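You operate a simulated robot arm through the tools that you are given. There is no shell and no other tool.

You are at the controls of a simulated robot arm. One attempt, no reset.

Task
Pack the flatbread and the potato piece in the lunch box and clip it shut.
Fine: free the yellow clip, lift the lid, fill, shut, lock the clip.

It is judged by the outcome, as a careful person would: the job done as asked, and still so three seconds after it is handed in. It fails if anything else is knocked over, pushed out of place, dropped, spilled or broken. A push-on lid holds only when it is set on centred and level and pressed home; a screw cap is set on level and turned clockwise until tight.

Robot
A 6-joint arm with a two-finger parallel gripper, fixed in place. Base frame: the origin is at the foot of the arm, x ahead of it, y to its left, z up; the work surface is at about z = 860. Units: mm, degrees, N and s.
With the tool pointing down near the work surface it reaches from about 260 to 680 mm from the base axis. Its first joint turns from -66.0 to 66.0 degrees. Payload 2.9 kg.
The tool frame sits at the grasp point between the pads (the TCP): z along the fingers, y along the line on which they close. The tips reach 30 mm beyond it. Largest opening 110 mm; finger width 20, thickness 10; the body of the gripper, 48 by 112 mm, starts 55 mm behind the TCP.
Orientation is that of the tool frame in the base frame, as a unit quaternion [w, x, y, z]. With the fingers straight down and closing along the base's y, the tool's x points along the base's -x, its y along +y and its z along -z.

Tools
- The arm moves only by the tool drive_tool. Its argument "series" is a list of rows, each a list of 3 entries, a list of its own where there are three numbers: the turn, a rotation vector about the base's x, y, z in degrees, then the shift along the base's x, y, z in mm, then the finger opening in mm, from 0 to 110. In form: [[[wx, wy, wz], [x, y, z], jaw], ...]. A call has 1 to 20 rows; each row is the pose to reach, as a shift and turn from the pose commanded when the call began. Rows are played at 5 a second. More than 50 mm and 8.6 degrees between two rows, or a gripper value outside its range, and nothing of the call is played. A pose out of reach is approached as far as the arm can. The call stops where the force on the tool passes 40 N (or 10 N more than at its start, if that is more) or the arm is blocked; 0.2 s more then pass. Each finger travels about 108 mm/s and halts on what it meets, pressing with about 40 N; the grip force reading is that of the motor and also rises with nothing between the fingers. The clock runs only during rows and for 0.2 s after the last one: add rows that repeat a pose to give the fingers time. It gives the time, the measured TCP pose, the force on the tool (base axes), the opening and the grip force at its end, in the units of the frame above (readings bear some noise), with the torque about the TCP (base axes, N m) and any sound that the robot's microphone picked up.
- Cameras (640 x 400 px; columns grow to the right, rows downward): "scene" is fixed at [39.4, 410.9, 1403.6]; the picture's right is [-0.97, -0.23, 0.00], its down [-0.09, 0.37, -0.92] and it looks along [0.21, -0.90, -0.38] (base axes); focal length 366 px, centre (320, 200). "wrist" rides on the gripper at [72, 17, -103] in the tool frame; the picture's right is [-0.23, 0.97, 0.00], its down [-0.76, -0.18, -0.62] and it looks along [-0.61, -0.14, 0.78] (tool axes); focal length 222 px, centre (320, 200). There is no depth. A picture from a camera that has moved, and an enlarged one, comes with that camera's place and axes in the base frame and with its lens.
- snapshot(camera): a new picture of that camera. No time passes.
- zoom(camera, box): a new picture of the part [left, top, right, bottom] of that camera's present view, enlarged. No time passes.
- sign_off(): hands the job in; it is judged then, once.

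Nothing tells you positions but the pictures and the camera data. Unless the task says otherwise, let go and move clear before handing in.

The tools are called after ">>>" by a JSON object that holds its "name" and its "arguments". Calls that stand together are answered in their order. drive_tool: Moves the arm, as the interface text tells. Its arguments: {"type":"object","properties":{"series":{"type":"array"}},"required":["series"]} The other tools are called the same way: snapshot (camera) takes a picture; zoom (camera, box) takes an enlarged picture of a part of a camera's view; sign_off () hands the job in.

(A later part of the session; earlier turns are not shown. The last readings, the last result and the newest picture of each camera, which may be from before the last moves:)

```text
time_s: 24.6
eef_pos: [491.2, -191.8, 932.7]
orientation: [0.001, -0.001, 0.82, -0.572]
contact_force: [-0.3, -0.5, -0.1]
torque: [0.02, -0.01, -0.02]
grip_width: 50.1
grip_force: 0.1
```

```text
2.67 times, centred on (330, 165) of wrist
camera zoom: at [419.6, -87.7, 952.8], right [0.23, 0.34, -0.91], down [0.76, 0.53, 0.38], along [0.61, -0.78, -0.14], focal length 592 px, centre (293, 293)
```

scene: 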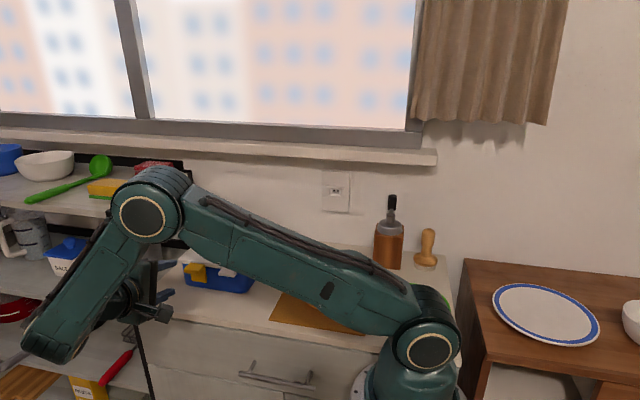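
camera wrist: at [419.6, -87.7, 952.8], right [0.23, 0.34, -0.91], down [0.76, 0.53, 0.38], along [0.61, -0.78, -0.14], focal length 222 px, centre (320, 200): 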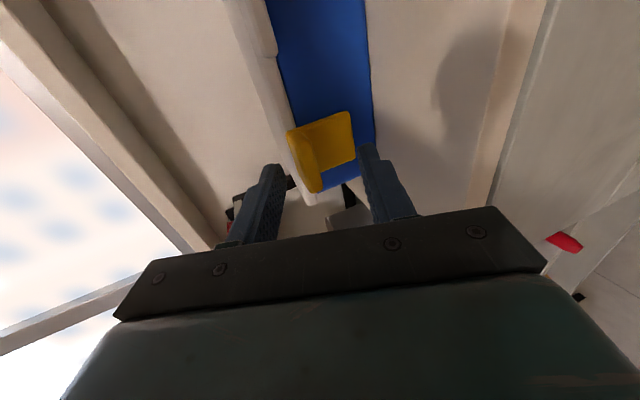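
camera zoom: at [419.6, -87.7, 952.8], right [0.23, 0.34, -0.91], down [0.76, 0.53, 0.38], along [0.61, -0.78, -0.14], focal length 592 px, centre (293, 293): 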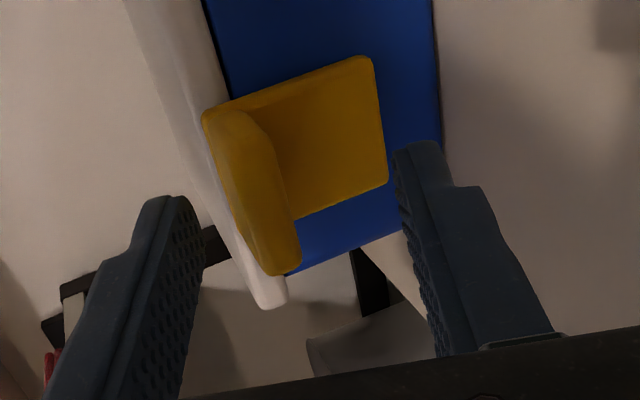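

The side view is clear: the lever is at z 926–936, sticking out to y≈-212. I'll pitch slightly more and slide in, so the upper fingertip ends over the lid edge and the lower one sits under the lever.

>>> {"name": "drive_tool", "arguments": {"series": [[[4, 0, 0], [1, -4, 3], 50], [[8, 0, 0], [1, -10, 6], 50], [[8, 0, 0], [1, -18, 6], 50], [[8, 0, 0], [1, -25.5, 6], 50], [[8, 0, 0], [1, -25.5, 6], 50]]}}

>>> {"name": "zoom", "arguments": {"camera": "wrist", "box": [230, 90, 430, 240]}}

>>> {"name": "zoom", "arguments": {"camera": "scene", "box": [130, 220, 290, 320]}}

```text
time_s: 25.8
eef_pos: [493.3, -216.0, 940.0]
orientation: [0.001, -0.001, 0.858, -0.513]
contact_force: [0.0, -0.7, 1.1]
torque: [0.0, 0.02, 0.03]
grip_width: 49.9
grip_force: 0.1
```

```text
2.67 times, centred on (330, 165) of wrist
camera zoom: at [420.7, -115.9, 973.4], right [0.23, 0.46, -0.86], down [0.76, 0.47, 0.45], along [0.61, -0.75, -0.24], focal length 592 px, centre (293, 293)
```

zoom: 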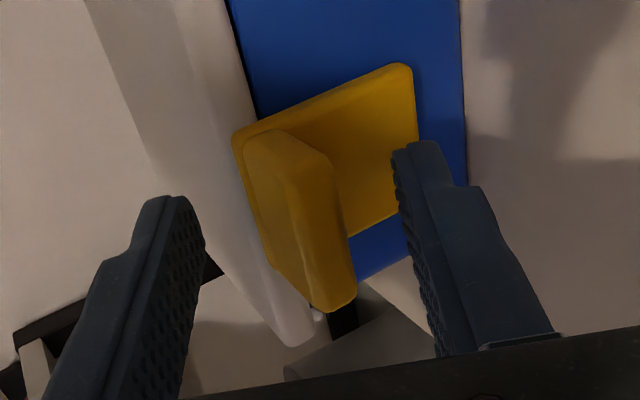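

```text
4.00 times, centred on (210, 270) of scene
camera zoom: at [39.4, 410.9, 1403.6], right [-0.97, -0.23, 0.0], down [-0.09, 0.37, -0.92], along [0.21, -0.9, -0.38], focal length 1464 px, centre (760, -80)
```

zoom: 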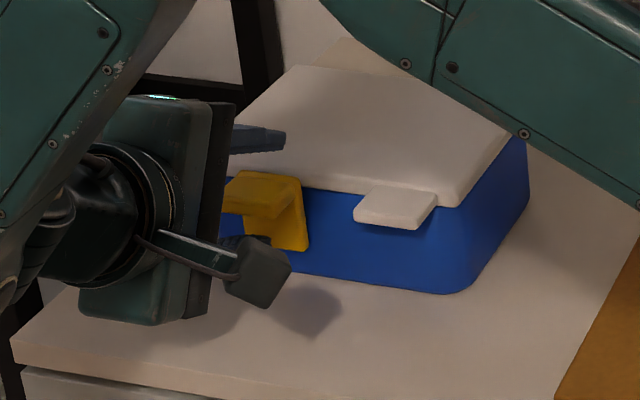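

>>> {"name": "drive_tool", "arguments": {"series": [[[0, 0, 0], [0, 0, 0], 45], [[0, 0, 0], [0, 0, 0], 40], [[0, 0, 0], [0, 0, 0], 36], [[0, 0, 0], [0, 0, 0], 34], [[0, 0, 0], [0, 0, 0], 32], [[0, 0, 0], [0, 0, 0], 30], [[0, 0, 0], [0, 0, 0], 30]]}}

>>> {"name": "zoom", "arguments": {"camera": "wrist", "box": [230, 90, 430, 240]}}

>>> {"name": "zoom", "arguments": {"camera": "scene", "box": [130, 220, 290, 320]}}

```text
time_s: 27.4
eef_pos: [492.8, -215.9, 940.5]
orientation: [0.001, -0.001, 0.858, -0.513]
contact_force: [-0.1, -0.2, 0.4]
torque: [-0.01, 0.01, 0.01]
grip_width: 30.1
grip_force: 0.1
```

```text
2.67 times, centred on (330, 165) of wrist
camera zoom: at [420.7, -115.7, 973.3], right [0.23, 0.46, -0.86], down [0.76, 0.47, 0.45], along [0.61, -0.75, -0.24], focal length 592 px, centre (293, 293)
```

zoom: 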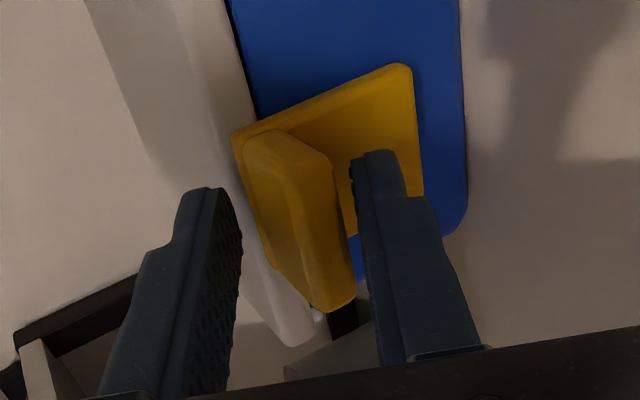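

```text
4.00 times, centred on (210, 270) of scene
camera zoom: at [39.4, 410.9, 1403.6], right [-0.97, -0.23, 0.0], down [-0.09, 0.37, -0.92], along [0.21, -0.9, -0.38], focal length 1464 px, centre (760, -80)
```

zoom: 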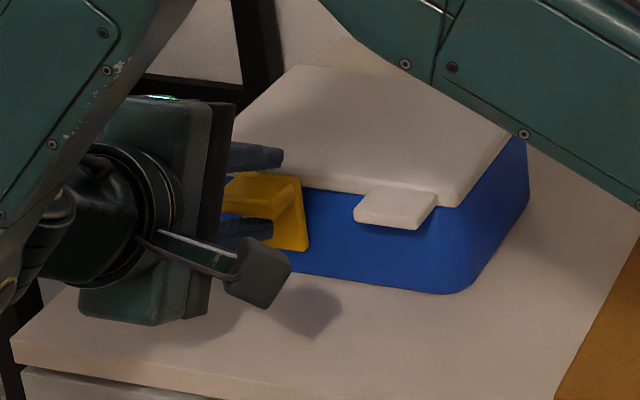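

>>> {"name": "drive_tool", "arguments": {"series": [[[0, 0, 0], [0, 0, 0], 28], [[0, 0, 0], [0, 0, 0], 26], [[0, 0, 0], [0, 0, 0], 24], [[0, 0, 0], [0, 0, 0], 22], [[0, 0, 0], [0, 0, 0], 20], [[0, 0, 0], [0, 0, 0], 20]]}}

>>> {"name": "zoom", "arguments": {"camera": "wrist", "box": [230, 90, 430, 240]}}

>>> {"name": "zoom", "arguments": {"camera": "scene", "box": [130, 220, 290, 320]}}

```text
time_s: 28.8
eef_pos: [493.9, -215.5, 940.3]
orientation: [0.0, 0.0, 0.857, -0.515]
contact_force: [-0.2, -2.8, 3.6]
torque: [-1.03, -0.03, 0.02]
grip_width: 24.5
grip_force: 40.0
```

```text
2.67 times, centred on (330, 165) of wrist
camera zoom: at [420.7, -116.0, 973.7], right [0.23, 0.46, -0.86], down [0.76, 0.47, 0.45], along [0.61, -0.76, -0.24], focal length 592 px, centre (293, 293)
```

zoom: 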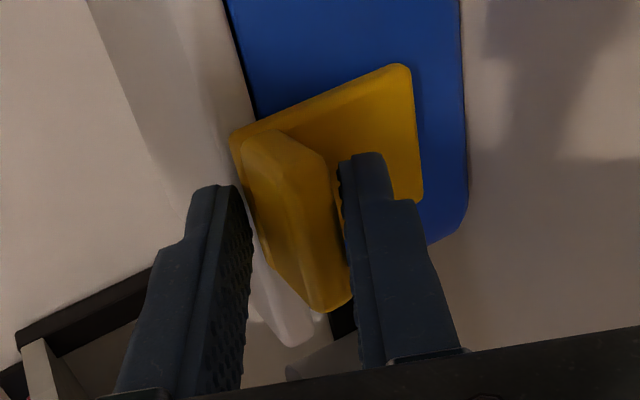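

```text
4.00 times, centred on (210, 270) of scene
camera zoom: at [39.4, 410.9, 1403.6], right [-0.97, -0.23, 0.0], down [-0.09, 0.37, -0.92], along [0.21, -0.9, -0.38], focal length 1464 px, centre (760, -80)
```

zoom: 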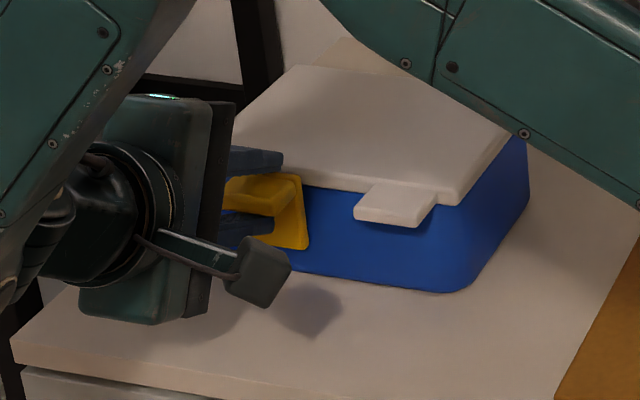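

Squeezing at 40 N didn't flip the clip up either. Before I apply any more force, I'll open, back away and view the clip edge-on from the -x side to see how it is hinged.

>>> {"name": "drive_tool", "arguments": {"series": [[[0, 0, 0], [0, 0, 0], 35], [[0, 0, 0], [0, 0, 0], 50], [[0, 0, 0], [0, 0, 0], 50], [[0, 0, 0], [0, 25, 2], 50], [[0, 0, 0], [0, 55, 6], 50], [[0, 0, 0], [-20, 85, 25], 50], [[0, 0, 0], [-50, 105, 45], 40], [[0, 0, 0], [-85, 115, 60], 20], [[0, 0, 0], [-125, 115, 70], 0], [[0, 0, 0], [-125, 115, 70], 0]]}}

>>> {"name": "zoom", "arguments": {"camera": "scene", "box": [130, 200, 290, 300]}}

>>> {"name": "snapshot", "arguments": {"camera": "wrist"}}

```text
time_s: 31.0
eef_pos: [367.0, -102.3, 1010.1]
orientation: [0.001, -0.001, 0.858, -0.513]
contact_force: [0.0, -0.2, -1.0]
torque: [-0.03, -0.02, 0.0]
grip_width: 0.3
grip_force: 37.5
```

```text
4.00 times, centred on (210, 250) of scene
camera zoom: at [39.4, 410.9, 1403.6], right [-0.97, -0.23, 0.0], down [-0.09, 0.37, -0.92], along [0.21, -0.9, -0.38], focal length 1464 px, centre (760, 0)
```

zoom: 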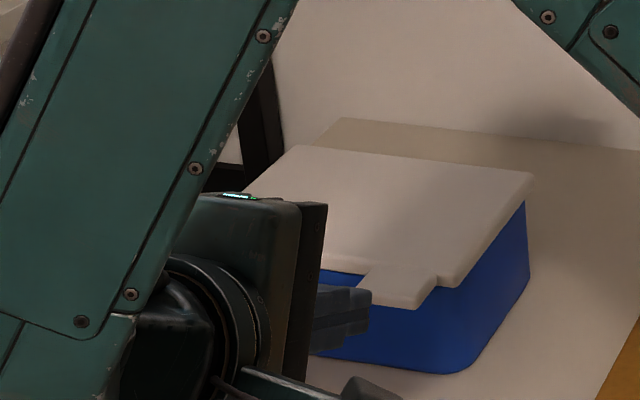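

```text
taken
camera wrist: at [295.9, -1.3, 1043.2], right [0.23, 0.46, -0.86], down [0.76, 0.47, 0.45], along [0.61, -0.75, -0.24], focal length 222 px, centre (320, 200)
```

wrist: 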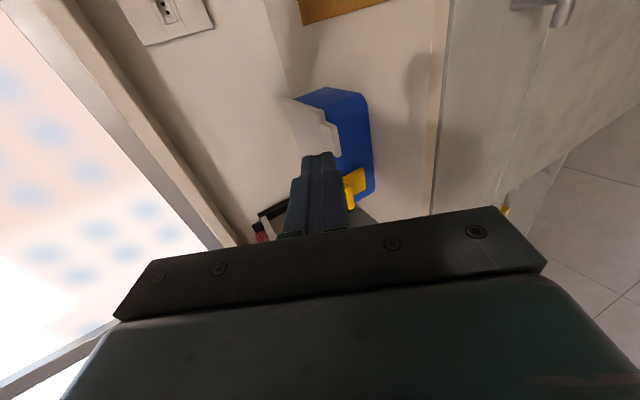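

>>> {"name": "drive_tool", "arguments": {"series": [[[5.9, -4.0, 2.4], [-8, -3, 0], 0], [[11.7, -8.1, 4.9], [-16, -6, 0], 0], [[17.6, -12.1, 7.3], [-24, -10, 0], 0], [[23.5, -16.2, 9.7], [-32, -20, 0], 0], [[29.3, -20.2, 12.2], [-40, -32, 0], 0], [[35.2, -24.3, 14.6], [-45, -50, 0], 0], [[41.1, -28.3, 17.0], [-50, -70, -10], 0], [[46.9, -32.3, 19.4], [-50, -90, -30], 0], [[52.8, -36.4, 21.9], [-48, -105, -55], 0], [[58.7, -40.4, 24.3], [-42, -115, -80], 0], [[58.7, -40.4, 24.3], [-42, -115, -80], 0]]}}

>>> {"name": "snapshot", "arguments": {"camera": "wrist"}}

>>> {"name": "zoom", "arguments": {"camera": "wrist", "box": [250, 120, 450, 240]}}

>>> {"name": "snapshot", "arguments": {"camera": "scene"}}

```text
time_s: 33.4
eef_pos: [327.0, -219.9, 928.7]
orientation: [0.384, -0.002, 0.923, 0.003]
contact_force: [0.1, -0.5, -0.4]
torque: [0.01, -0.01, 0.02]
grip_width: 0.2
grip_force: 37.7
```

```text
taken
camera wrist: at [203.3, -200.5, 950.1], right [0.16, 0.97, 0.16], down [0.1, -0.18, 0.98], along [0.98, -0.14, -0.12], focal length 222 px, centre (320, 200)
```

wrist: 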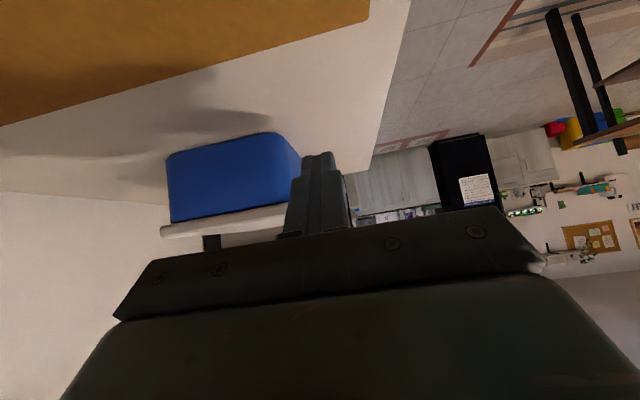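

```text
3.20 times, centred on (350, 180) of wrist
camera zoom: at [203.3, -200.5, 950.1], right [0.16, 0.97, 0.16], down [0.1, -0.18, 0.98], along [0.98, -0.14, -0.12], focal length 711 px, centre (224, 264)
```

zoom: 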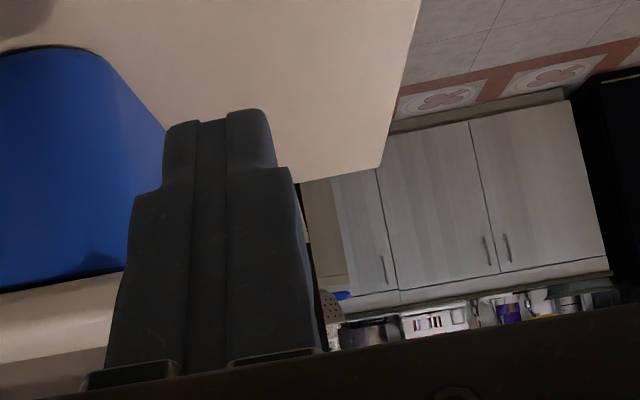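

```text
taken
```

scene: 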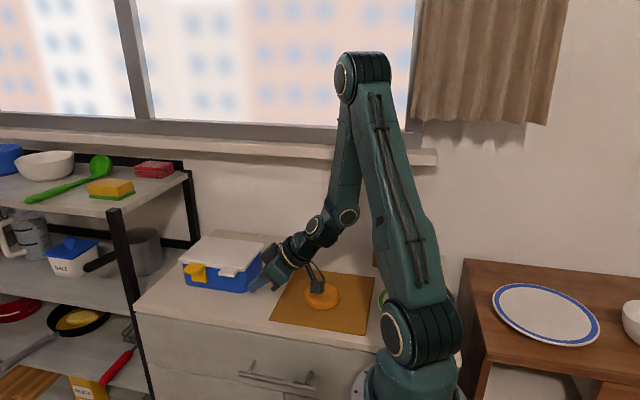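

>>> {"name": "drive_tool", "arguments": {"series": [[[0, 0, 0], [0, 22, -4], 0], [[0, 0, 0], [0, 44, -8], 0], [[0, 0, 0], [0, 65, -12], 0], [[0, 0, 0], [0, 65, -12], 0]]}}

>>> {"name": "zoom", "arguments": {"camera": "wrist", "box": [200, 130, 300, 230]}}

>>> {"name": "snapshot", "arguments": {"camera": "wrist"}}

```text
time_s: 34.4
eef_pos: [341.5, -161.2, 917.0]
orientation: [0.383, -0.001, 0.924, 0.002]
contact_force: [-0.3, 0.2, 0.5]
torque: [0.02, 0.02, 0.0]
grip_width: 0.0
grip_force: 37.8
out of reach, approached as far as the arm can: row 2, 3, 4
```

```text
4.00 times, centred on (250, 180) of wrist
camera zoom: at [217.1, -145.0, 938.9], right [0.16, 0.97, 0.16], down [0.1, -0.18, 0.98], along [0.98, -0.14, -0.12], focal length 888 px, centre (600, 280)
```

zoom: 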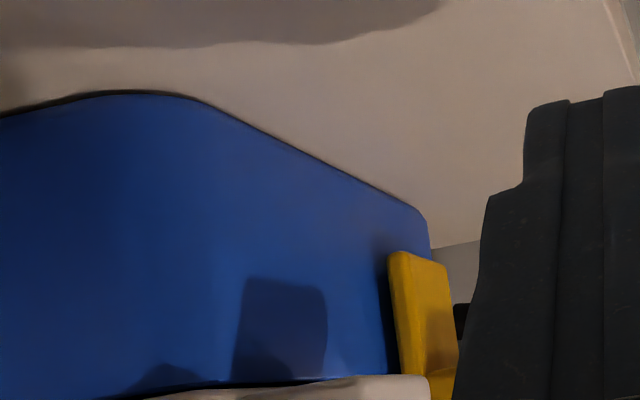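

```text
taken
camera wrist: at [217.1, -145.0, 938.9], right [0.16, 0.97, 0.16], down [0.1, -0.18, 0.98], along [0.98, -0.14, -0.12], focal length 222 px, centre (320, 200)
```

wrist: 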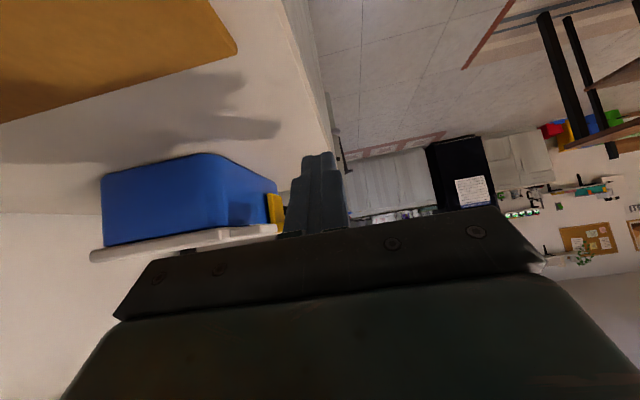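

The plate stands off the wall along its whole height, like a flap hanging from the lid edge. In my first pinch, the lower tip may have jammed against that plate. I'll repeat the pinch with a steeper pitch, so the lower finger only touches the outer edge of the lever.

>>> {"name": "drive_tool", "arguments": {"series": [[[-5.5, 4.6, -2.3], [0, 10, 15], 0], [[-10.9, 9.3, -4.5], [5, 20, 30], 0], [[-16.4, 13.9, -6.8], [15, 30, 50], 0], [[-21.9, 18.6, -9.1], [30, 40, 65], 0], [[-27.3, 23.2, -11.3], [50, 45, 75], 10], [[-32.8, 27.9, -13.6], [75, 45, 75], 20], [[-38.3, 32.5, -15.9], [100, 40, 70], 30], [[-43.7, 37.2, -18.1], [125, 30, 60], 40], [[-49.2, 41.8, -20.4], [145, 20, 50], 50], [[-49.2, 41.8, -20.4], [151, 5, 35], 50], [[-49.2, 41.8, -20.4], [151, -10, 26], 50], [[-49.2, 41.8, -20.4], [151, -10, 26], 50]]}}

>>> {"name": "snapshot", "arguments": {"camera": "wrist"}}

>>> {"name": "zoom", "arguments": {"camera": "scene", "box": [130, 220, 290, 320]}}

```text
time_s: 37.0
eef_pos: [492.0, -175.3, 943.6]
orientation: [0.0, -0.001, 0.9, -0.436]
contact_force: [0.3, 0.4, -0.1]
torque: [0.01, -0.04, 0.0]
grip_width: 50.0
grip_force: 0.0
out of reach, approached as far as the arm can: row 1
```

```text
taken
camera wrist: at [418.2, -80.6, 994.7], right [0.23, 0.6, -0.76], down [0.76, 0.38, 0.53], along [0.61, -0.7, -0.37], focal length 222 px, centre (320, 200)
```

wrist: 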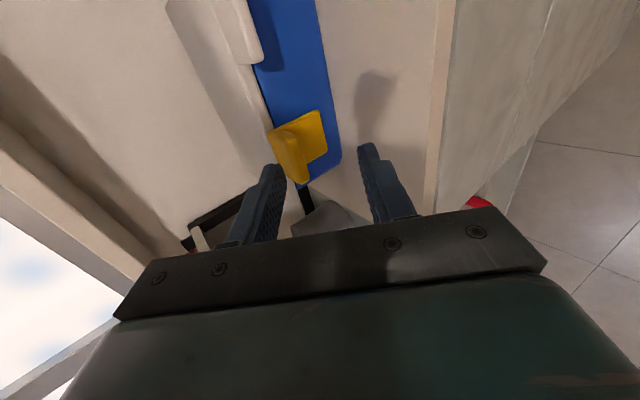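

```text
4.00 times, centred on (210, 270) of scene
camera zoom: at [39.4, 410.9, 1403.6], right [-0.97, -0.23, 0.0], down [-0.09, 0.37, -0.92], along [0.21, -0.9, -0.38], focal length 1464 px, centre (760, -80)
```

zoom: 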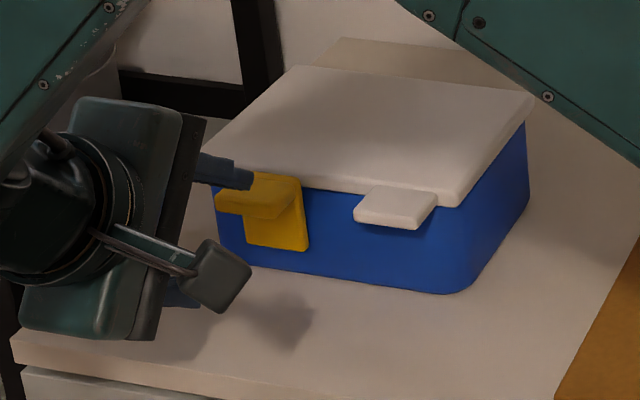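

>>> {"name": "drive_tool", "arguments": {"series": [[[0, 0, 0], [1, -14, 0], 50], [[0, 0, 0], [1, -28, 0], 50], [[0, 0, 0], [1, -40, 0], 50], [[0, 0, 0], [1, -40, 0], 42], [[0, 0, 0], [1, -40, 0], 36], [[0, 0, 0], [1, -40, 0], 34], [[0, 0, 0], [1, -40, 0], 34]]}}

>>> {"name": "zoom", "arguments": {"camera": "wrist", "box": [230, 90, 430, 240]}}

>>> {"name": "zoom", "arguments": {"camera": "scene", "box": [130, 220, 290, 320]}}

```text
time_s: 38.6
eef_pos: [490.9, -214.5, 943.5]
orientation: [0.002, 0.0, 0.9, -0.437]
contact_force: [-0.6, -0.3, -0.4]
torque: [0.01, 0.01, 0.01]
grip_width: 34.0
grip_force: 0.0
```

```text
2.67 times, centred on (330, 165) of wrist
camera zoom: at [419.0, -120.3, 994.1], right [0.23, 0.6, -0.76], down [0.76, 0.38, 0.53], along [0.61, -0.7, -0.37], focal length 592 px, centre (293, 293)
```

zoom: 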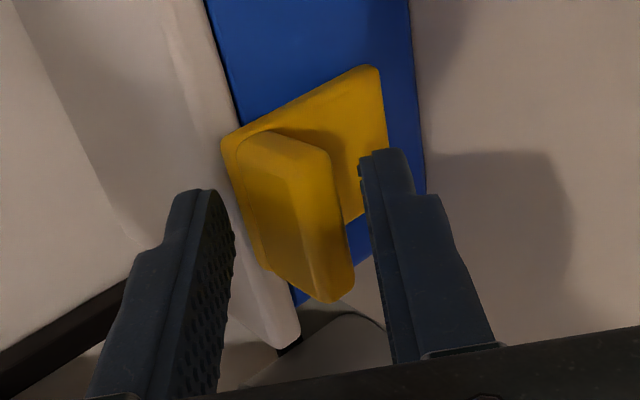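

```text
4.00 times, centred on (210, 270) of scene
camera zoom: at [39.4, 410.9, 1403.6], right [-0.97, -0.23, 0.0], down [-0.09, 0.37, -0.92], along [0.21, -0.9, -0.38], focal length 1464 px, centre (760, -80)
```

zoom: 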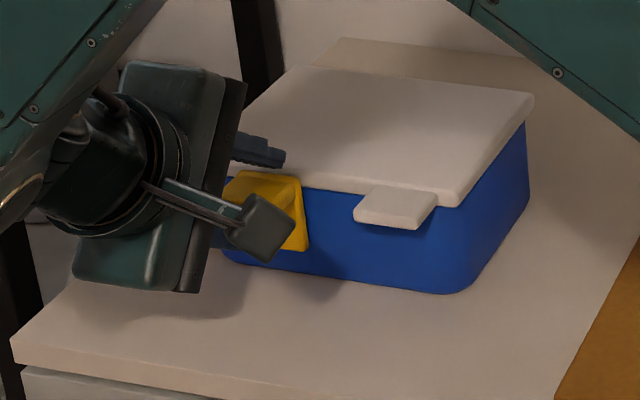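

>>> {"name": "drive_tool", "arguments": {"series": [[[0, 0, 0], [0, 0, 0], 32], [[0, 0, 0], [0, 0, 0], 30], [[0, 0, 0], [0, 0, 0], 28], [[0, 0, 0], [0, 0, 0], 26], [[0, 0, 0], [0, 0, 0], 22], [[0, 0, 0], [0, 0, 0], 16], [[0, 0, 0], [0, 0, 0], 16]]}}

>>> {"name": "zoom", "arguments": {"camera": "wrist", "box": [230, 90, 430, 240]}}

>>> {"name": "zoom", "arguments": {"camera": "scene", "box": [130, 220, 290, 320]}}

```text
time_s: 40.2
eef_pos: [491.3, -213.6, 944.0]
orientation: [0.001, -0.001, 0.899, -0.437]
contact_force: [-0.7, -2.4, 6.5]
torque: [-1.15, 0.02, -0.14]
grip_width: 26.5
grip_force: 40.2
```

```text
2.67 times, centred on (330, 165) of wrist
camera zoom: at [419.0, -120.4, 994.5], right [0.23, 0.6, -0.76], down [0.76, 0.38, 0.53], along [0.61, -0.7, -0.37], focal length 592 px, centre (293, 293)
```

zoom: 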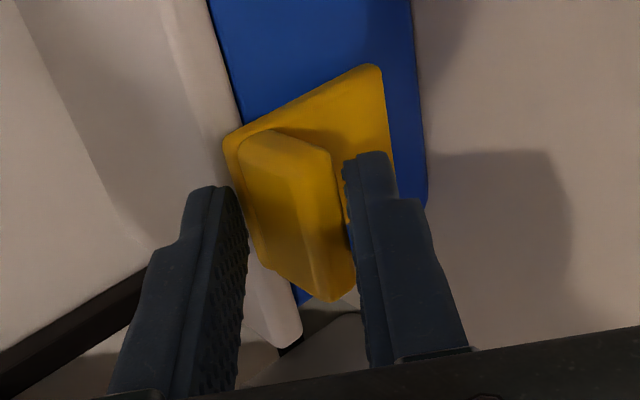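

```text
4.00 times, centred on (210, 270) of scene
camera zoom: at [39.3, 411.0, 1403.6], right [-0.97, -0.23, 0.0], down [-0.09, 0.37, -0.92], along [0.21, -0.9, -0.38], focal length 1464 px, centre (760, -80)
```

zoom: 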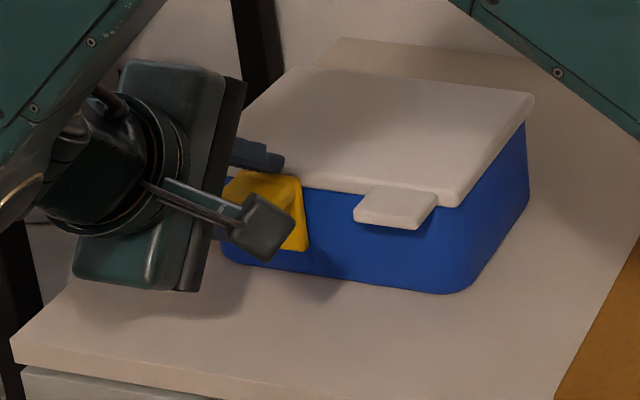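

The upper fingertip was barely at the lid's edge and may have been squeezing only the clip. I'll open, move about 8 mm deeper so it is clearly on the lid, and squeeze again.

>>> {"name": "drive_tool", "arguments": {"series": [[[0, 0, 0], [0, 0, 0], 40], [[0, 0, 0], [0, 0, 0], 50], [[0, 0, 0], [1, -4, -1.5], 50], [[0, 0, 0], [1, -8.5, -3], 50], [[0, 0, 0], [1, -8.5, -3], 44], [[0, 0, 0], [1, -8.5, -3], 40], [[0, 0, 0], [1, -8.5, -3], 38], [[0, 0, 0], [1, -8.5, -3], 36], [[0, 0, 0], [1, -8.5, -3], 34], [[0, 0, 0], [1, -8.5, -3], 30], [[0, 0, 0], [1, -8.5, -3], 26], [[0, 0, 0], [1, -8.5, -3], 26]]}}

>>> {"name": "zoom", "arguments": {"camera": "wrist", "box": [230, 90, 430, 240]}}

>>> {"name": "zoom", "arguments": {"camera": "scene", "box": [130, 220, 290, 320]}}

```text
time_s: 42.8
eef_pos: [493.0, -222.6, 941.9]
orientation: [0.001, 0.0, 0.9, -0.437]
contact_force: [-1.3, 0.6, 8.7]
torque: [-1.51, -0.01, -0.21]
grip_width: 30.2
grip_force: 40.1
```

```text
2.67 times, centred on (330, 165) of wrist
camera zoom: at [420.7, -128.7, 992.0], right [0.23, 0.6, -0.76], down [0.76, 0.38, 0.53], along [0.61, -0.7, -0.37], focal length 592 px, centre (293, 293)
```

zoom: 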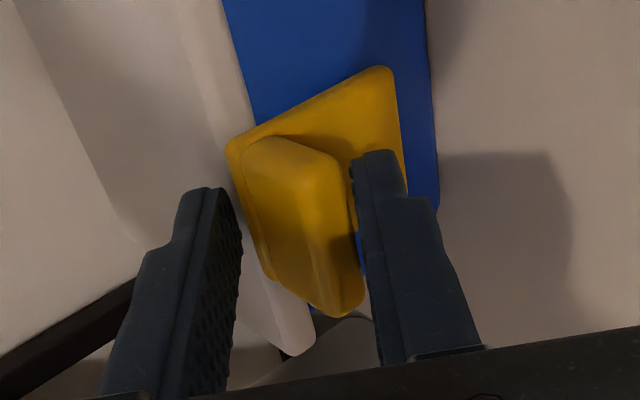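

```text
4.00 times, centred on (210, 270) of scene
camera zoom: at [39.3, 411.1, 1403.6], right [-0.97, -0.23, 0.0], down [-0.09, 0.37, -0.92], along [0.21, -0.9, -0.38], focal length 1464 px, centre (760, -80)
```

zoom: 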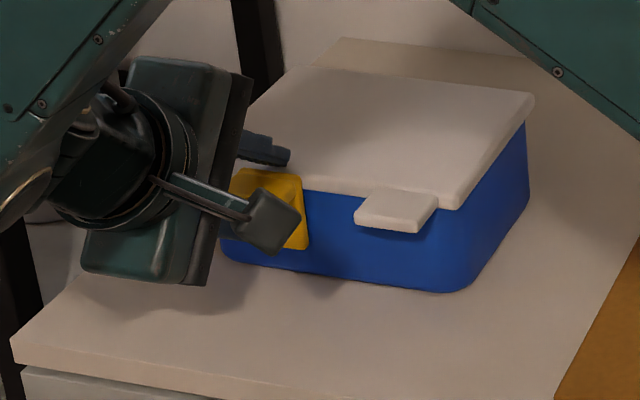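

That rules out flipping up. My press-down test was limited by the light box tipping forward, so next I'll press the lever with one finger while the other steadies the lid from above. First I'll back off and set the gripper vertical over the lever and lid, closing along y.

>>> {"name": "drive_tool", "arguments": {"series": [[[0, 0, 0], [0, 0, 0], 42], [[0, 0, 0], [0, 0, 0], 52], [[0, 0, 0], [0, 0, 0], 52], [[0, 0, 0], [0, 20, 4], 52], [[0, 0, 0], [0, 45, 10], 60], [[7.5, 0, 0], [0, 60, 30], 65], [[15, 0, 0], [0, 60, 55], 70], [[22.5, 0, 0], [0, 50, 75], 70], [[30, 0, 0], [0, 35, 85], 70], [[37.5, 0, 0], [0, 15, 85], 70], [[45, 0, 0], [0, -10, 75], 70], [[52, 0, 0], [0, -35, 65], 70], [[52, 0, 0], [0, -35, 55], 70], [[52, 0, 0], [0, -35, 55], 70]]}}

>>> {"name": "snapshot", "arguments": {"camera": "wrist"}}

>>> {"name": "snapshot", "arguments": {"camera": "scene"}}

```text
time_s: 45.8
eef_pos: [494.8, -257.6, 996.1]
orientation: [0.001, -0.001, 1.0, 0.003]
contact_force: [0.1, -0.1, -0.6]
torque: [0.02, -0.01, 0.01]
grip_width: 69.9
grip_force: 0.1
```

```text
taken
camera wrist: at [422.0, -239.9, 1099.0], right [0.23, 0.97, 0.01], down [0.76, -0.18, 0.62], along [0.61, -0.14, -0.78], focal length 222 px, centre (320, 200)
```

wrist: 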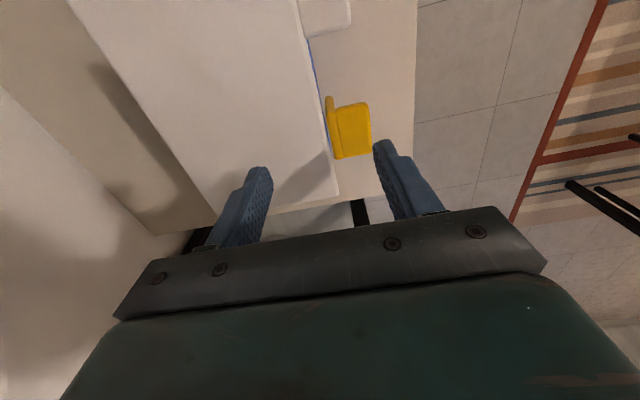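

```text
taken
```

scene: 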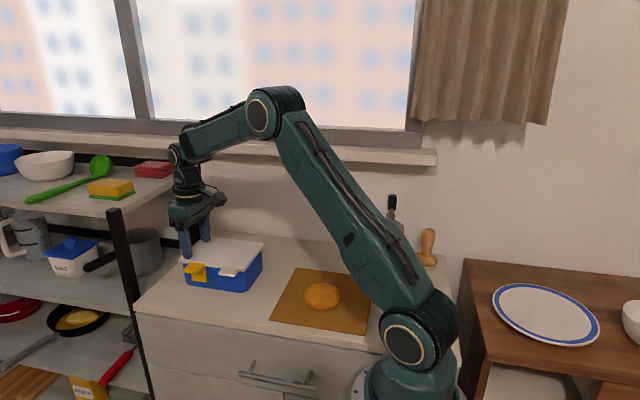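

>>> {"name": "zoom", "arguments": {"camera": "wrist", "box": [270, 0, 430, 200]}}

```text
2.00 times, centred on (350, 100) of wrist
camera zoom: at [422.0, -239.9, 1099.0], right [0.23, 0.97, 0.01], down [0.76, -0.18, 0.62], along [0.61, -0.14, -0.78], focal length 444 px, centre (260, 400)
```

zoom: 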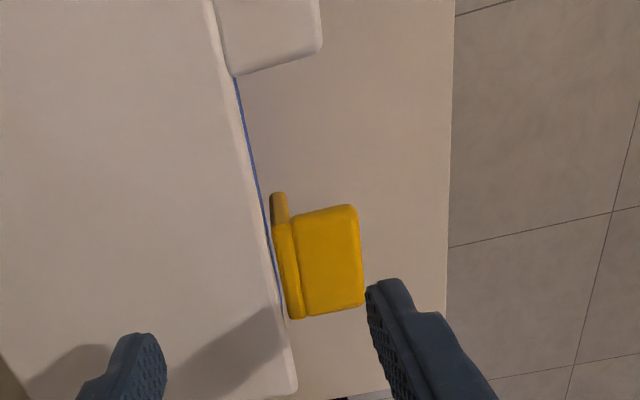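

From above, a thin blue line shows between the lid edge and the clip, so the clip is mounted on the box wall. That points to a bottom hinge that opens outward and down. I'll lower so the inner finger hovers just over the lid, then pivot the tool so the outer finger presses the lever end down.

>>> {"name": "drive_tool", "arguments": {"series": [[[0, 0, 0], [-2, -4.4, -8], 70], [[0, 0, 0], [-2, -4.4, -18], 70], [[0, 0, 0], [-2, -4.4, -25], 70], [[0, 0, 0], [-2, -4.4, -27.5], 70], [[-1, 0, 0], [-2, -3.9, -28.2], 70], [[-2, 0, 0], [-2, -3.4, -28.9], 70], [[-3, 0, 0], [-2, -2.9, -29.6], 70], [[-4, 0, 0], [-2, -2.4, -30.4], 70], [[-5, 0, 0], [-2, -1.9, -31.1], 70], [[-6, 0, 0], [-2, -1.5, -31.8], 70], [[-6, 0, 0], [-2, -1.5, -31.8], 70]]}}

>>> {"name": "snapshot", "arguments": {"camera": "wrist"}}

>>> {"name": "zoom", "arguments": {"camera": "scene", "box": [150, 200, 280, 300]}}

```text
time_s: 48.2
eef_pos: [491.8, -257.3, 964.4]
orientation: [0.002, 0.0, 0.999, -0.049]
contact_force: [-0.5, 2.6, 6.7]
torque: [0.25, 0.05, -0.08]
grip_width: 71.8
grip_force: 1.5
```

```text
taken
camera wrist: at [418.8, -229.3, 1064.6], right [0.23, 0.97, -0.1], down [0.76, -0.11, 0.64], along [0.61, -0.22, -0.76], focal length 222 px, centre (320, 200)
```

wrist: 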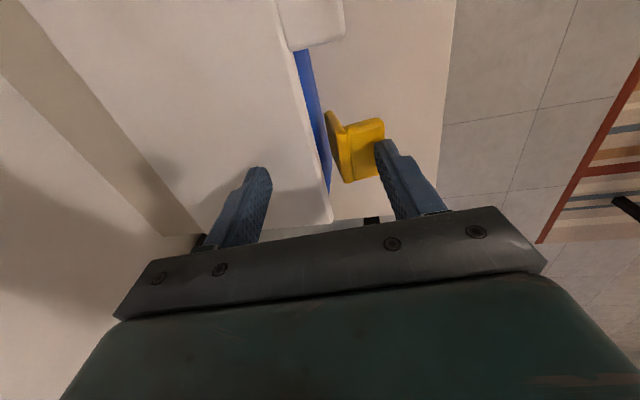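

```text
4.00 times, centred on (215, 250) of scene
camera zoom: at [39.3, 411.0, 1403.6], right [-0.97, -0.23, 0.0], down [-0.09, 0.37, -0.92], along [0.21, -0.9, -0.38], focal length 1464 px, centre (740, 0)
```

zoom: 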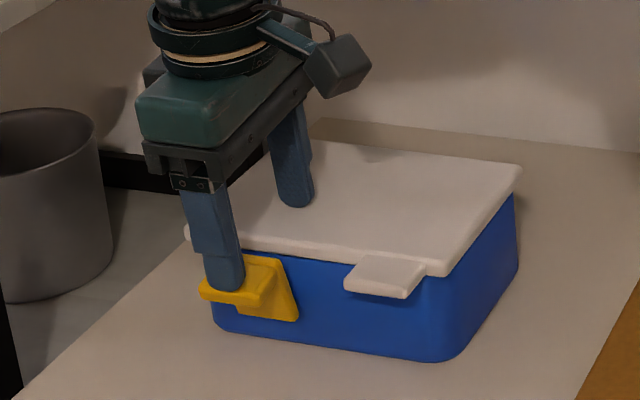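

The clip is swinging outward, so it is hinged at the bottom. I'll continue the pivot to take it past its detent.

>>> {"name": "drive_tool", "arguments": {"series": [[[-1, 0, 0], [0, 0.5, -0.7], 70], [[-2, 0, 0], [0, 0.9, -1.5], 70], [[-3, 0, 0], [0, 1.3, -2.3], 70], [[-4, 0, 0], [0, 1.7, -3.0], 70], [[-5, 0, 0], [0, 2.1, -3.8], 70], [[-6, 0, 0], [0, 2.5, -4.6], 70], [[-7, 0, 0], [0, 2.9, -5.4], 70], [[-8, 0, 0], [0, 3.2, -6.2], 70], [[-8, 0, 0], [0, 3.2, -6.2], 70]]}}

>>> {"name": "zoom", "arguments": {"camera": "wrist", "box": [270, 0, 430, 200]}}

>>> {"name": "zoom", "arguments": {"camera": "scene", "box": [150, 200, 280, 300]}}

```text
time_s: 50.2
eef_pos: [491.5, -254.4, 958.3]
orientation: [0.0, 0.0, 0.993, -0.121]
contact_force: [0.1, 2.6, 2.6]
torque: [0.09, 0.01, -0.03]
grip_width: 71.0
grip_force: 1.5
```

```text
2.00 times, centred on (350, 100) of wrist
camera zoom: at [419.1, -212.6, 1054.2], right [0.23, 0.95, -0.23], down [0.76, -0.02, 0.65], along [0.61, -0.32, -0.72], focal length 444 px, centre (260, 400)
```

zoom: 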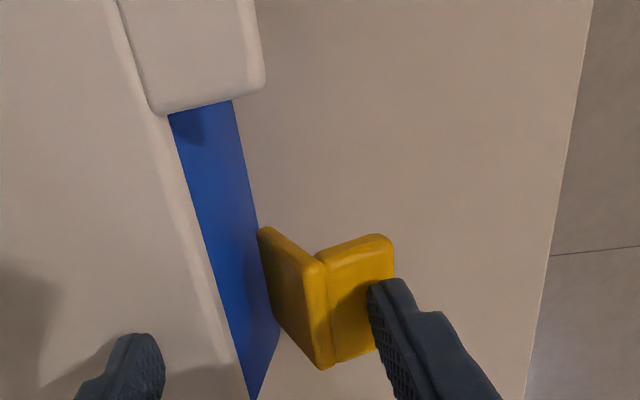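

```text
4.00 times, centred on (215, 250) of scene
camera zoom: at [39.4, 411.0, 1403.6], right [-0.97, -0.23, 0.0], down [-0.09, 0.37, -0.92], along [0.21, -0.9, -0.38], focal length 1464 px, centre (740, 0)
```

zoom: 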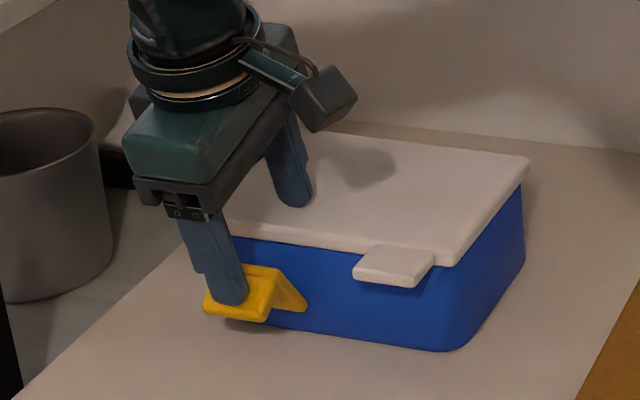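

The clip is about 45° open. I'll lift away and check that it stays there.

>>> {"name": "drive_tool", "arguments": {"series": [[[0, 0, 0], [0, 0, 8], 70], [[0, 0, 0], [0, 0, 20], 70], [[4, 0, 0], [0, 0, 30], 70], [[9, 0, 0], [0, 5, 40], 70], [[14, 0, 0], [0, 10, 50], 70], [[14, 0, 0], [0, 10, 50], 70]]}}

>>> {"name": "zoom", "arguments": {"camera": "wrist", "box": [220, 0, 440, 200]}}

>>> {"name": "zoom", "arguments": {"camera": "scene", "box": [150, 200, 280, 300]}}

```text
time_s: 51.6
eef_pos: [490.5, -245.0, 1009.0]
orientation: [0.001, 0.0, 1.0, 0.003]
contact_force: [-0.6, 0.2, -0.2]
torque: [0.01, -0.02, -0.02]
grip_width: 69.9
grip_force: 0.1
```

```text
2.00 times, centred on (330, 100) of wrist
camera zoom: at [418.6, -227.0, 1112.2], right [0.23, 0.97, 0.01], down [0.76, -0.18, 0.62], along [0.61, -0.14, -0.78], focal length 444 px, centre (300, 400)
```

zoom: 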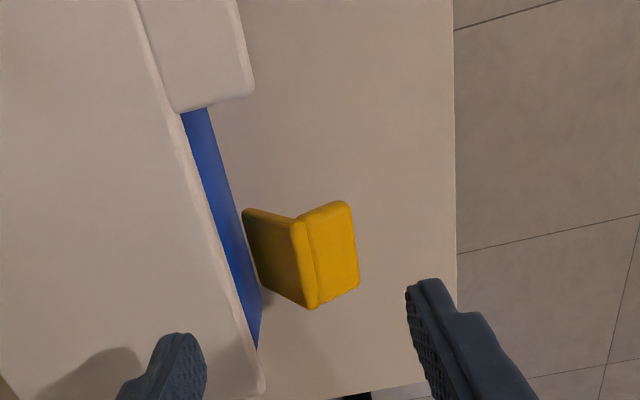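

```text
4.00 times, centred on (215, 250) of scene
camera zoom: at [39.4, 410.9, 1403.6], right [-0.97, -0.23, 0.0], down [-0.09, 0.37, -0.92], along [0.21, -0.9, -0.38], focal length 1464 px, centre (740, 0)
```

zoom: 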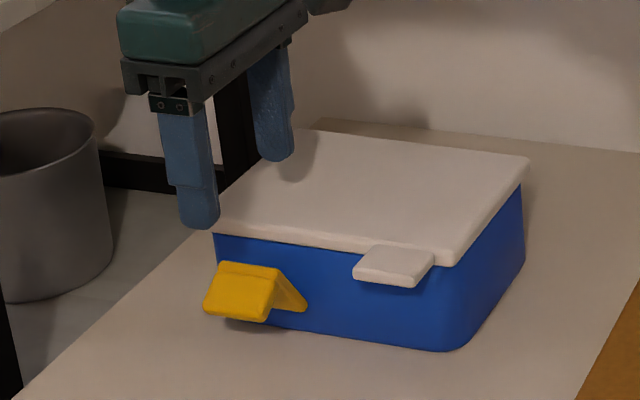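

The clip is fully swung open and stays there, though the box has slid back so its front edge is now at y≈-271. Next comes the lid: I'll tilt the tool toward -y with the fingers closed and slide under the white tab (x 387–425, y -271 to -243).

>>> {"name": "drive_tool", "arguments": {"series": [[[-7, 0, 0], [-15, 15, 5], 50], [[-14, 0, 0], [-30, 30, 5], 20], [[-22, 0, 0], [-45, 45, 0], 0], [[-30, 0, 0], [-60, 55, -10], 0], [[-38, 0, 0], [-75, 60, -30], 0], [[-46, 0, 0], [-84, 60, -50], 0], [[-54, 0, 0], [-84, 58, -70], 0], [[-62, 0, 0], [-84, 50, -88], 0], [[-62, 0, 0], [-84, 46.5, -93], 0], [[-62, 0, 0], [-84, 46.5, -93], 0]]}}

>>> {"name": "snapshot", "arguments": {"camera": "wrist"}}

>>> {"name": "zoom", "arguments": {"camera": "scene", "box": [150, 200, 310, 300]}}

```text
time_s: 53.8
eef_pos: [405.3, -198.9, 913.9]
orientation: [0.001, -0.001, 0.858, -0.514]
contact_force: [0.2, -0.2, -0.1]
torque: [0.01, -0.01, -0.01]
grip_width: 0.1
grip_force: 37.5
```

```text
taken
camera wrist: at [333.6, -98.1, 948.2], right [0.23, 0.46, -0.86], down [0.76, 0.47, 0.45], along [0.61, -0.75, -0.24], focal length 222 px, centre (320, 200)
```

wrist: 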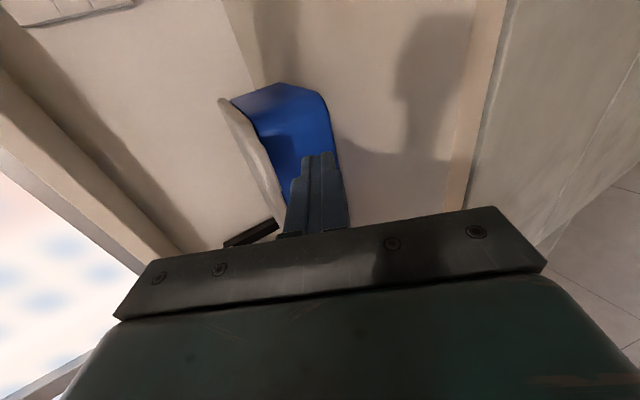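

```text
4.00 times, centred on (230, 250) of scene
camera zoom: at [39.4, 410.9, 1403.6], right [-0.97, -0.23, 0.0], down [-0.09, 0.37, -0.92], along [0.21, -0.9, -0.38], focal length 1464 px, centre (680, 0)
```

zoom: 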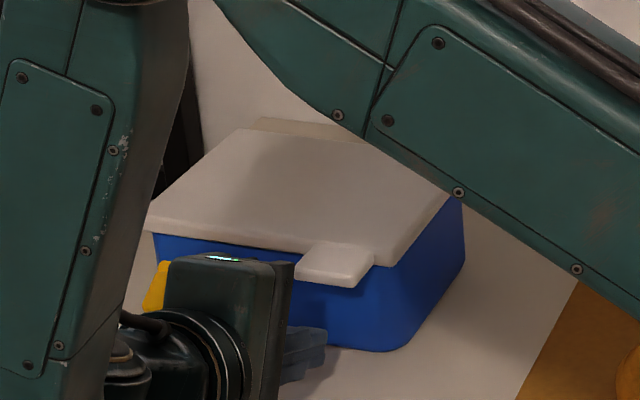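

>>> {"name": "drive_tool", "arguments": {"series": [[[0, 0, 0], [0, -16, 0], 0], [[0, 0, 0], [0, -33, 0], 0], [[0, 0, 0], [0, -33, 4], 0], [[0, 0, 0], [0, -33, 7], 0], [[0, 0, 0], [0, -32.8, 10], 0], [[0, 0, 0], [0, -32.6, 13], 0], [[0, 0, 0], [0, -32.4, 19.5], 0], [[0, 0, 0], [0, -32, 26], 0], [[0, 0, 0], [0, -31.9, 32.8], 0], [[0, 0, 0], [0, -31.9, 32.8], 0]]}}

>>> {"name": "snapshot", "arguments": {"camera": "wrist"}}

>>> {"name": "zoom", "arguments": {"camera": "scene", "box": [150, 200, 310, 300]}}

```text
time_s: 56.0
eef_pos: [406.8, -230.4, 949.5]
orientation: [0.001, -0.001, 0.858, -0.513]
contact_force: [0.1, 0.3, -1.5]
torque: [-0.01, 0.01, -0.05]
grip_width: 0.0
grip_force: 37.4
```

```text
taken
camera wrist: at [334.3, -130.0, 982.1], right [0.23, 0.46, -0.86], down [0.76, 0.47, 0.45], along [0.61, -0.75, -0.25], focal length 222 px, centre (320, 200)
```

wrist: 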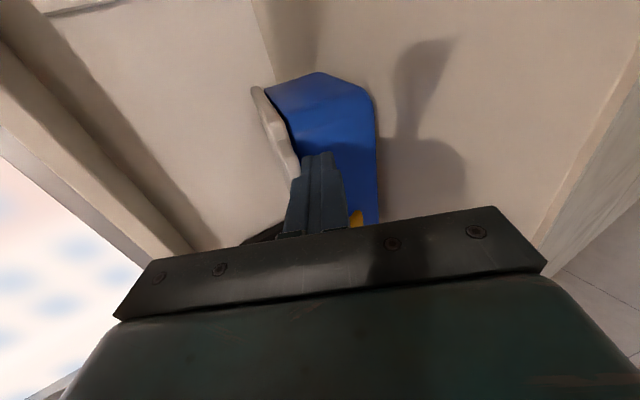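

```text
4.00 times, centred on (230, 250) of scene
camera zoom: at [39.4, 410.9, 1403.6], right [-0.97, -0.23, 0.0], down [-0.09, 0.37, -0.92], along [0.21, -0.9, -0.38], focal length 1464 px, centre (680, 0)
```

zoom: 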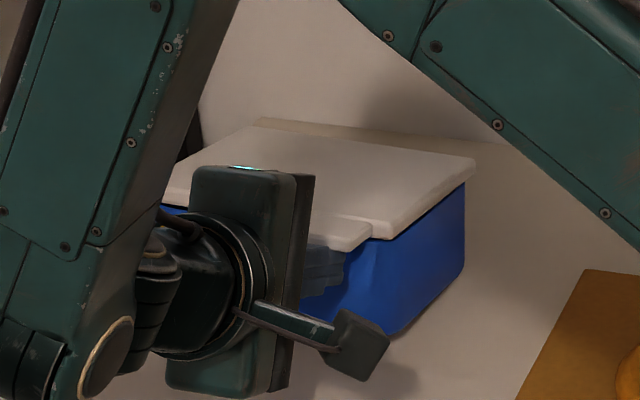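

>>> {"name": "zoom", "arguments": {"camera": "wrist", "box": [230, 50, 400, 220]}}

```text
2.35 times, centred on (315, 135) of wrist
camera zoom: at [334.3, -130.0, 982.1], right [0.23, 0.46, -0.86], down [0.76, 0.47, 0.45], along [0.61, -0.75, -0.25], focal length 523 px, centre (332, 353)
```

zoom: 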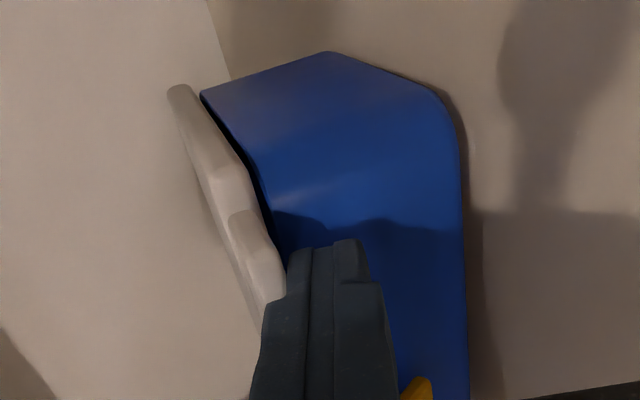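

The lid is lifting on the finger at about 1.5 N. I'll follow the arc about the rear hinge.

>>> {"name": "drive_tool", "arguments": {"series": [[[0, 0, 0], [0, -2, 12.4], 0], [[0, 0, 0], [0, -5, 24.5], 0], [[0, 0, 0], [0, -9.9, 37.1], 0], [[0, 0, 0], [0, -14.6, 46.7], 0], [[0, 0, 0], [0, -20.1, 55.9], 0], [[0, 0, 0], [0, -26.3, 64.6], 0], [[0, 0, 0], [0, -33.3, 72.8], 0], [[0, 0, 0], [0, -41, 80.3], 0], [[0, 0, 0], [0, -49.3, 87.1], 0], [[0, 0, 0], [0, -58.2, 93.1], 0], [[0, 0, 0], [0, -58.2, 93.1], 0]]}}

>>> {"name": "snapshot", "arguments": {"camera": "wrist"}}

>>> {"name": "snapshot", "arguments": {"camera": "scene"}}

```text
time_s: 58.4
eef_pos: [406.8, -287.8, 1041.6]
orientation: [0.001, -0.001, 0.858, -0.513]
contact_force: [-0.3, -0.5, 0.0]
torque: [0.01, -0.01, -0.02]
grip_width: 0.3
grip_force: 37.6
```

```text
taken
camera wrist: at [335.0, -187.6, 1074.3], right [0.23, 0.46, -0.86], down [0.76, 0.47, 0.45], along [0.61, -0.75, -0.24], focal length 222 px, centre (320, 200)
```

wrist: 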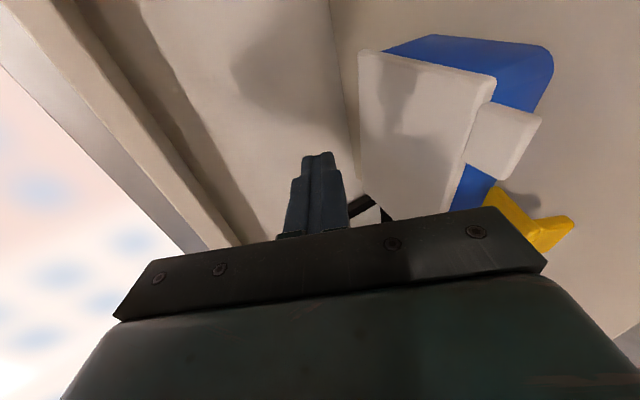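

```text
taken
```

scene: 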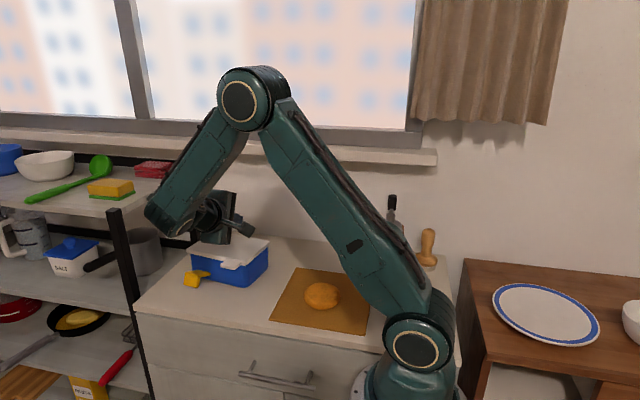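

The finger slipped out and the lid dropped closed again. I'll check the positions before the next try.

>>> {"name": "zoom", "arguments": {"camera": "wrist", "box": [340, 20, 600, 220]}}

>>> {"name": "zoom", "arguments": {"camera": "scene", "box": [150, 210, 310, 310]}}

```text
2.00 times, centred on (470, 120) of wrist
camera zoom: at [335.0, -187.6, 1074.3], right [0.23, 0.46, -0.86], down [0.76, 0.47, 0.45], along [0.61, -0.75, -0.24], focal length 444 px, centre (20, 360)
```

zoom: 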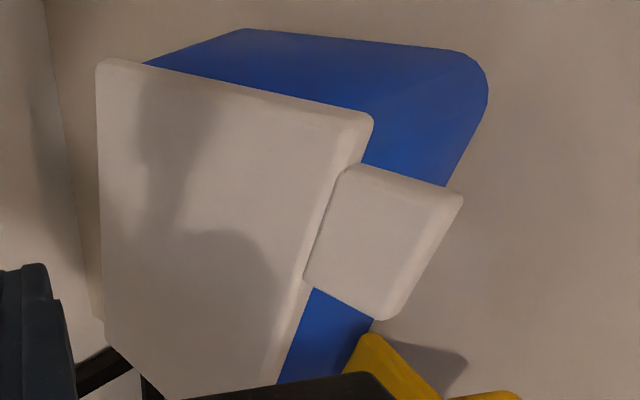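

```text
4.00 times, centred on (230, 260) of scene
camera zoom: at [39.4, 410.9, 1403.6], right [-0.97, -0.23, 0.0], down [-0.09, 0.37, -0.92], along [0.21, -0.9, -0.38], focal length 1464 px, centre (680, -40)
```

zoom: 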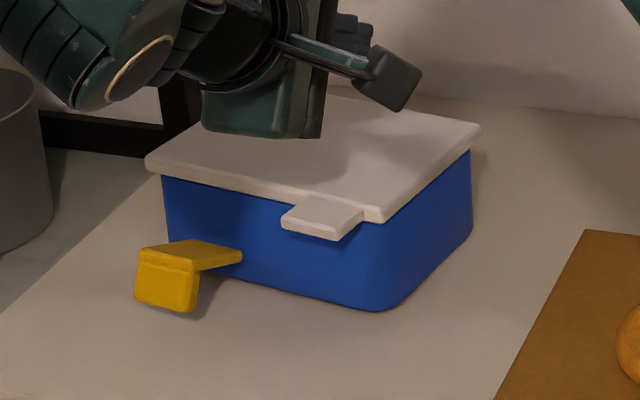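

>>> {"name": "drive_tool", "arguments": {"series": [[[0, 0, 0], [-20, 25, 5], 0], [[0, 0, 0], [-45, 50, 5], 0], [[0, 0, 0], [-80, 75, 0], 0], [[0, 0, 0], [-115, 90, -15], 0], [[0, 0, 0], [-145, 95, -40], 0], [[0, 0, 0], [-155, 95, -65], 0], [[0, 0, 0], [-155, 95, -75], 0], [[0, 0, 0], [-155, 95, -75], 0]]}}

>>> {"name": "snapshot", "arguments": {"camera": "wrist"}}

>>> {"name": "zoom", "arguments": {"camera": "scene", "box": [150, 210, 310, 310]}}

```text
time_s: 60.2
eef_pos: [260.6, -193.8, 966.6]
orientation: [-0.001, 0.0, 0.858, -0.513]
contact_force: [0.8, 0.4, 0.2]
torque: [0.01, 0.06, 0.02]
grip_width: 0.0
grip_force: 37.8
out of reach, approached as far as the arm can: row 6, 7, 8
```

```text
taken
camera wrist: at [188.0, -93.4, 999.6], right [0.23, 0.46, -0.86], down [0.76, 0.46, 0.45], along [0.61, -0.76, -0.25], focal length 222 px, centre (320, 200)
```

wrist: 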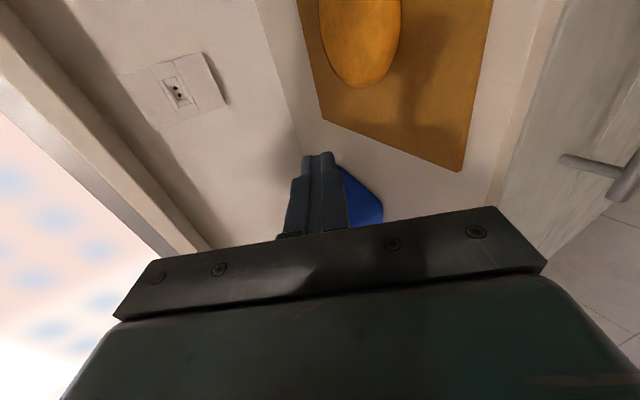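

```text
4.00 times, centred on (230, 260) of scene
camera zoom: at [39.4, 410.9, 1403.6], right [-0.97, -0.23, 0.0], down [-0.09, 0.37, -0.92], along [0.21, -0.9, -0.38], focal length 1464 px, centre (680, -40)
```

zoom: 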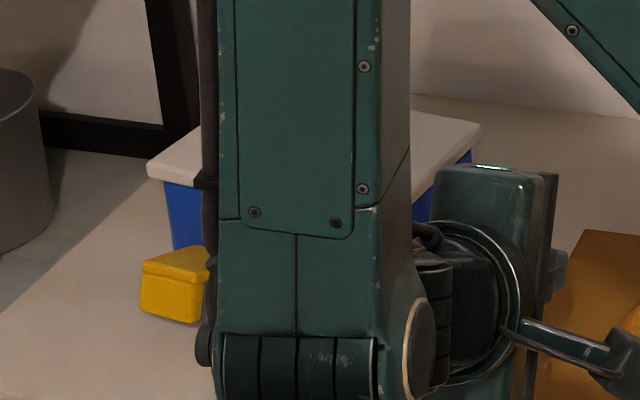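

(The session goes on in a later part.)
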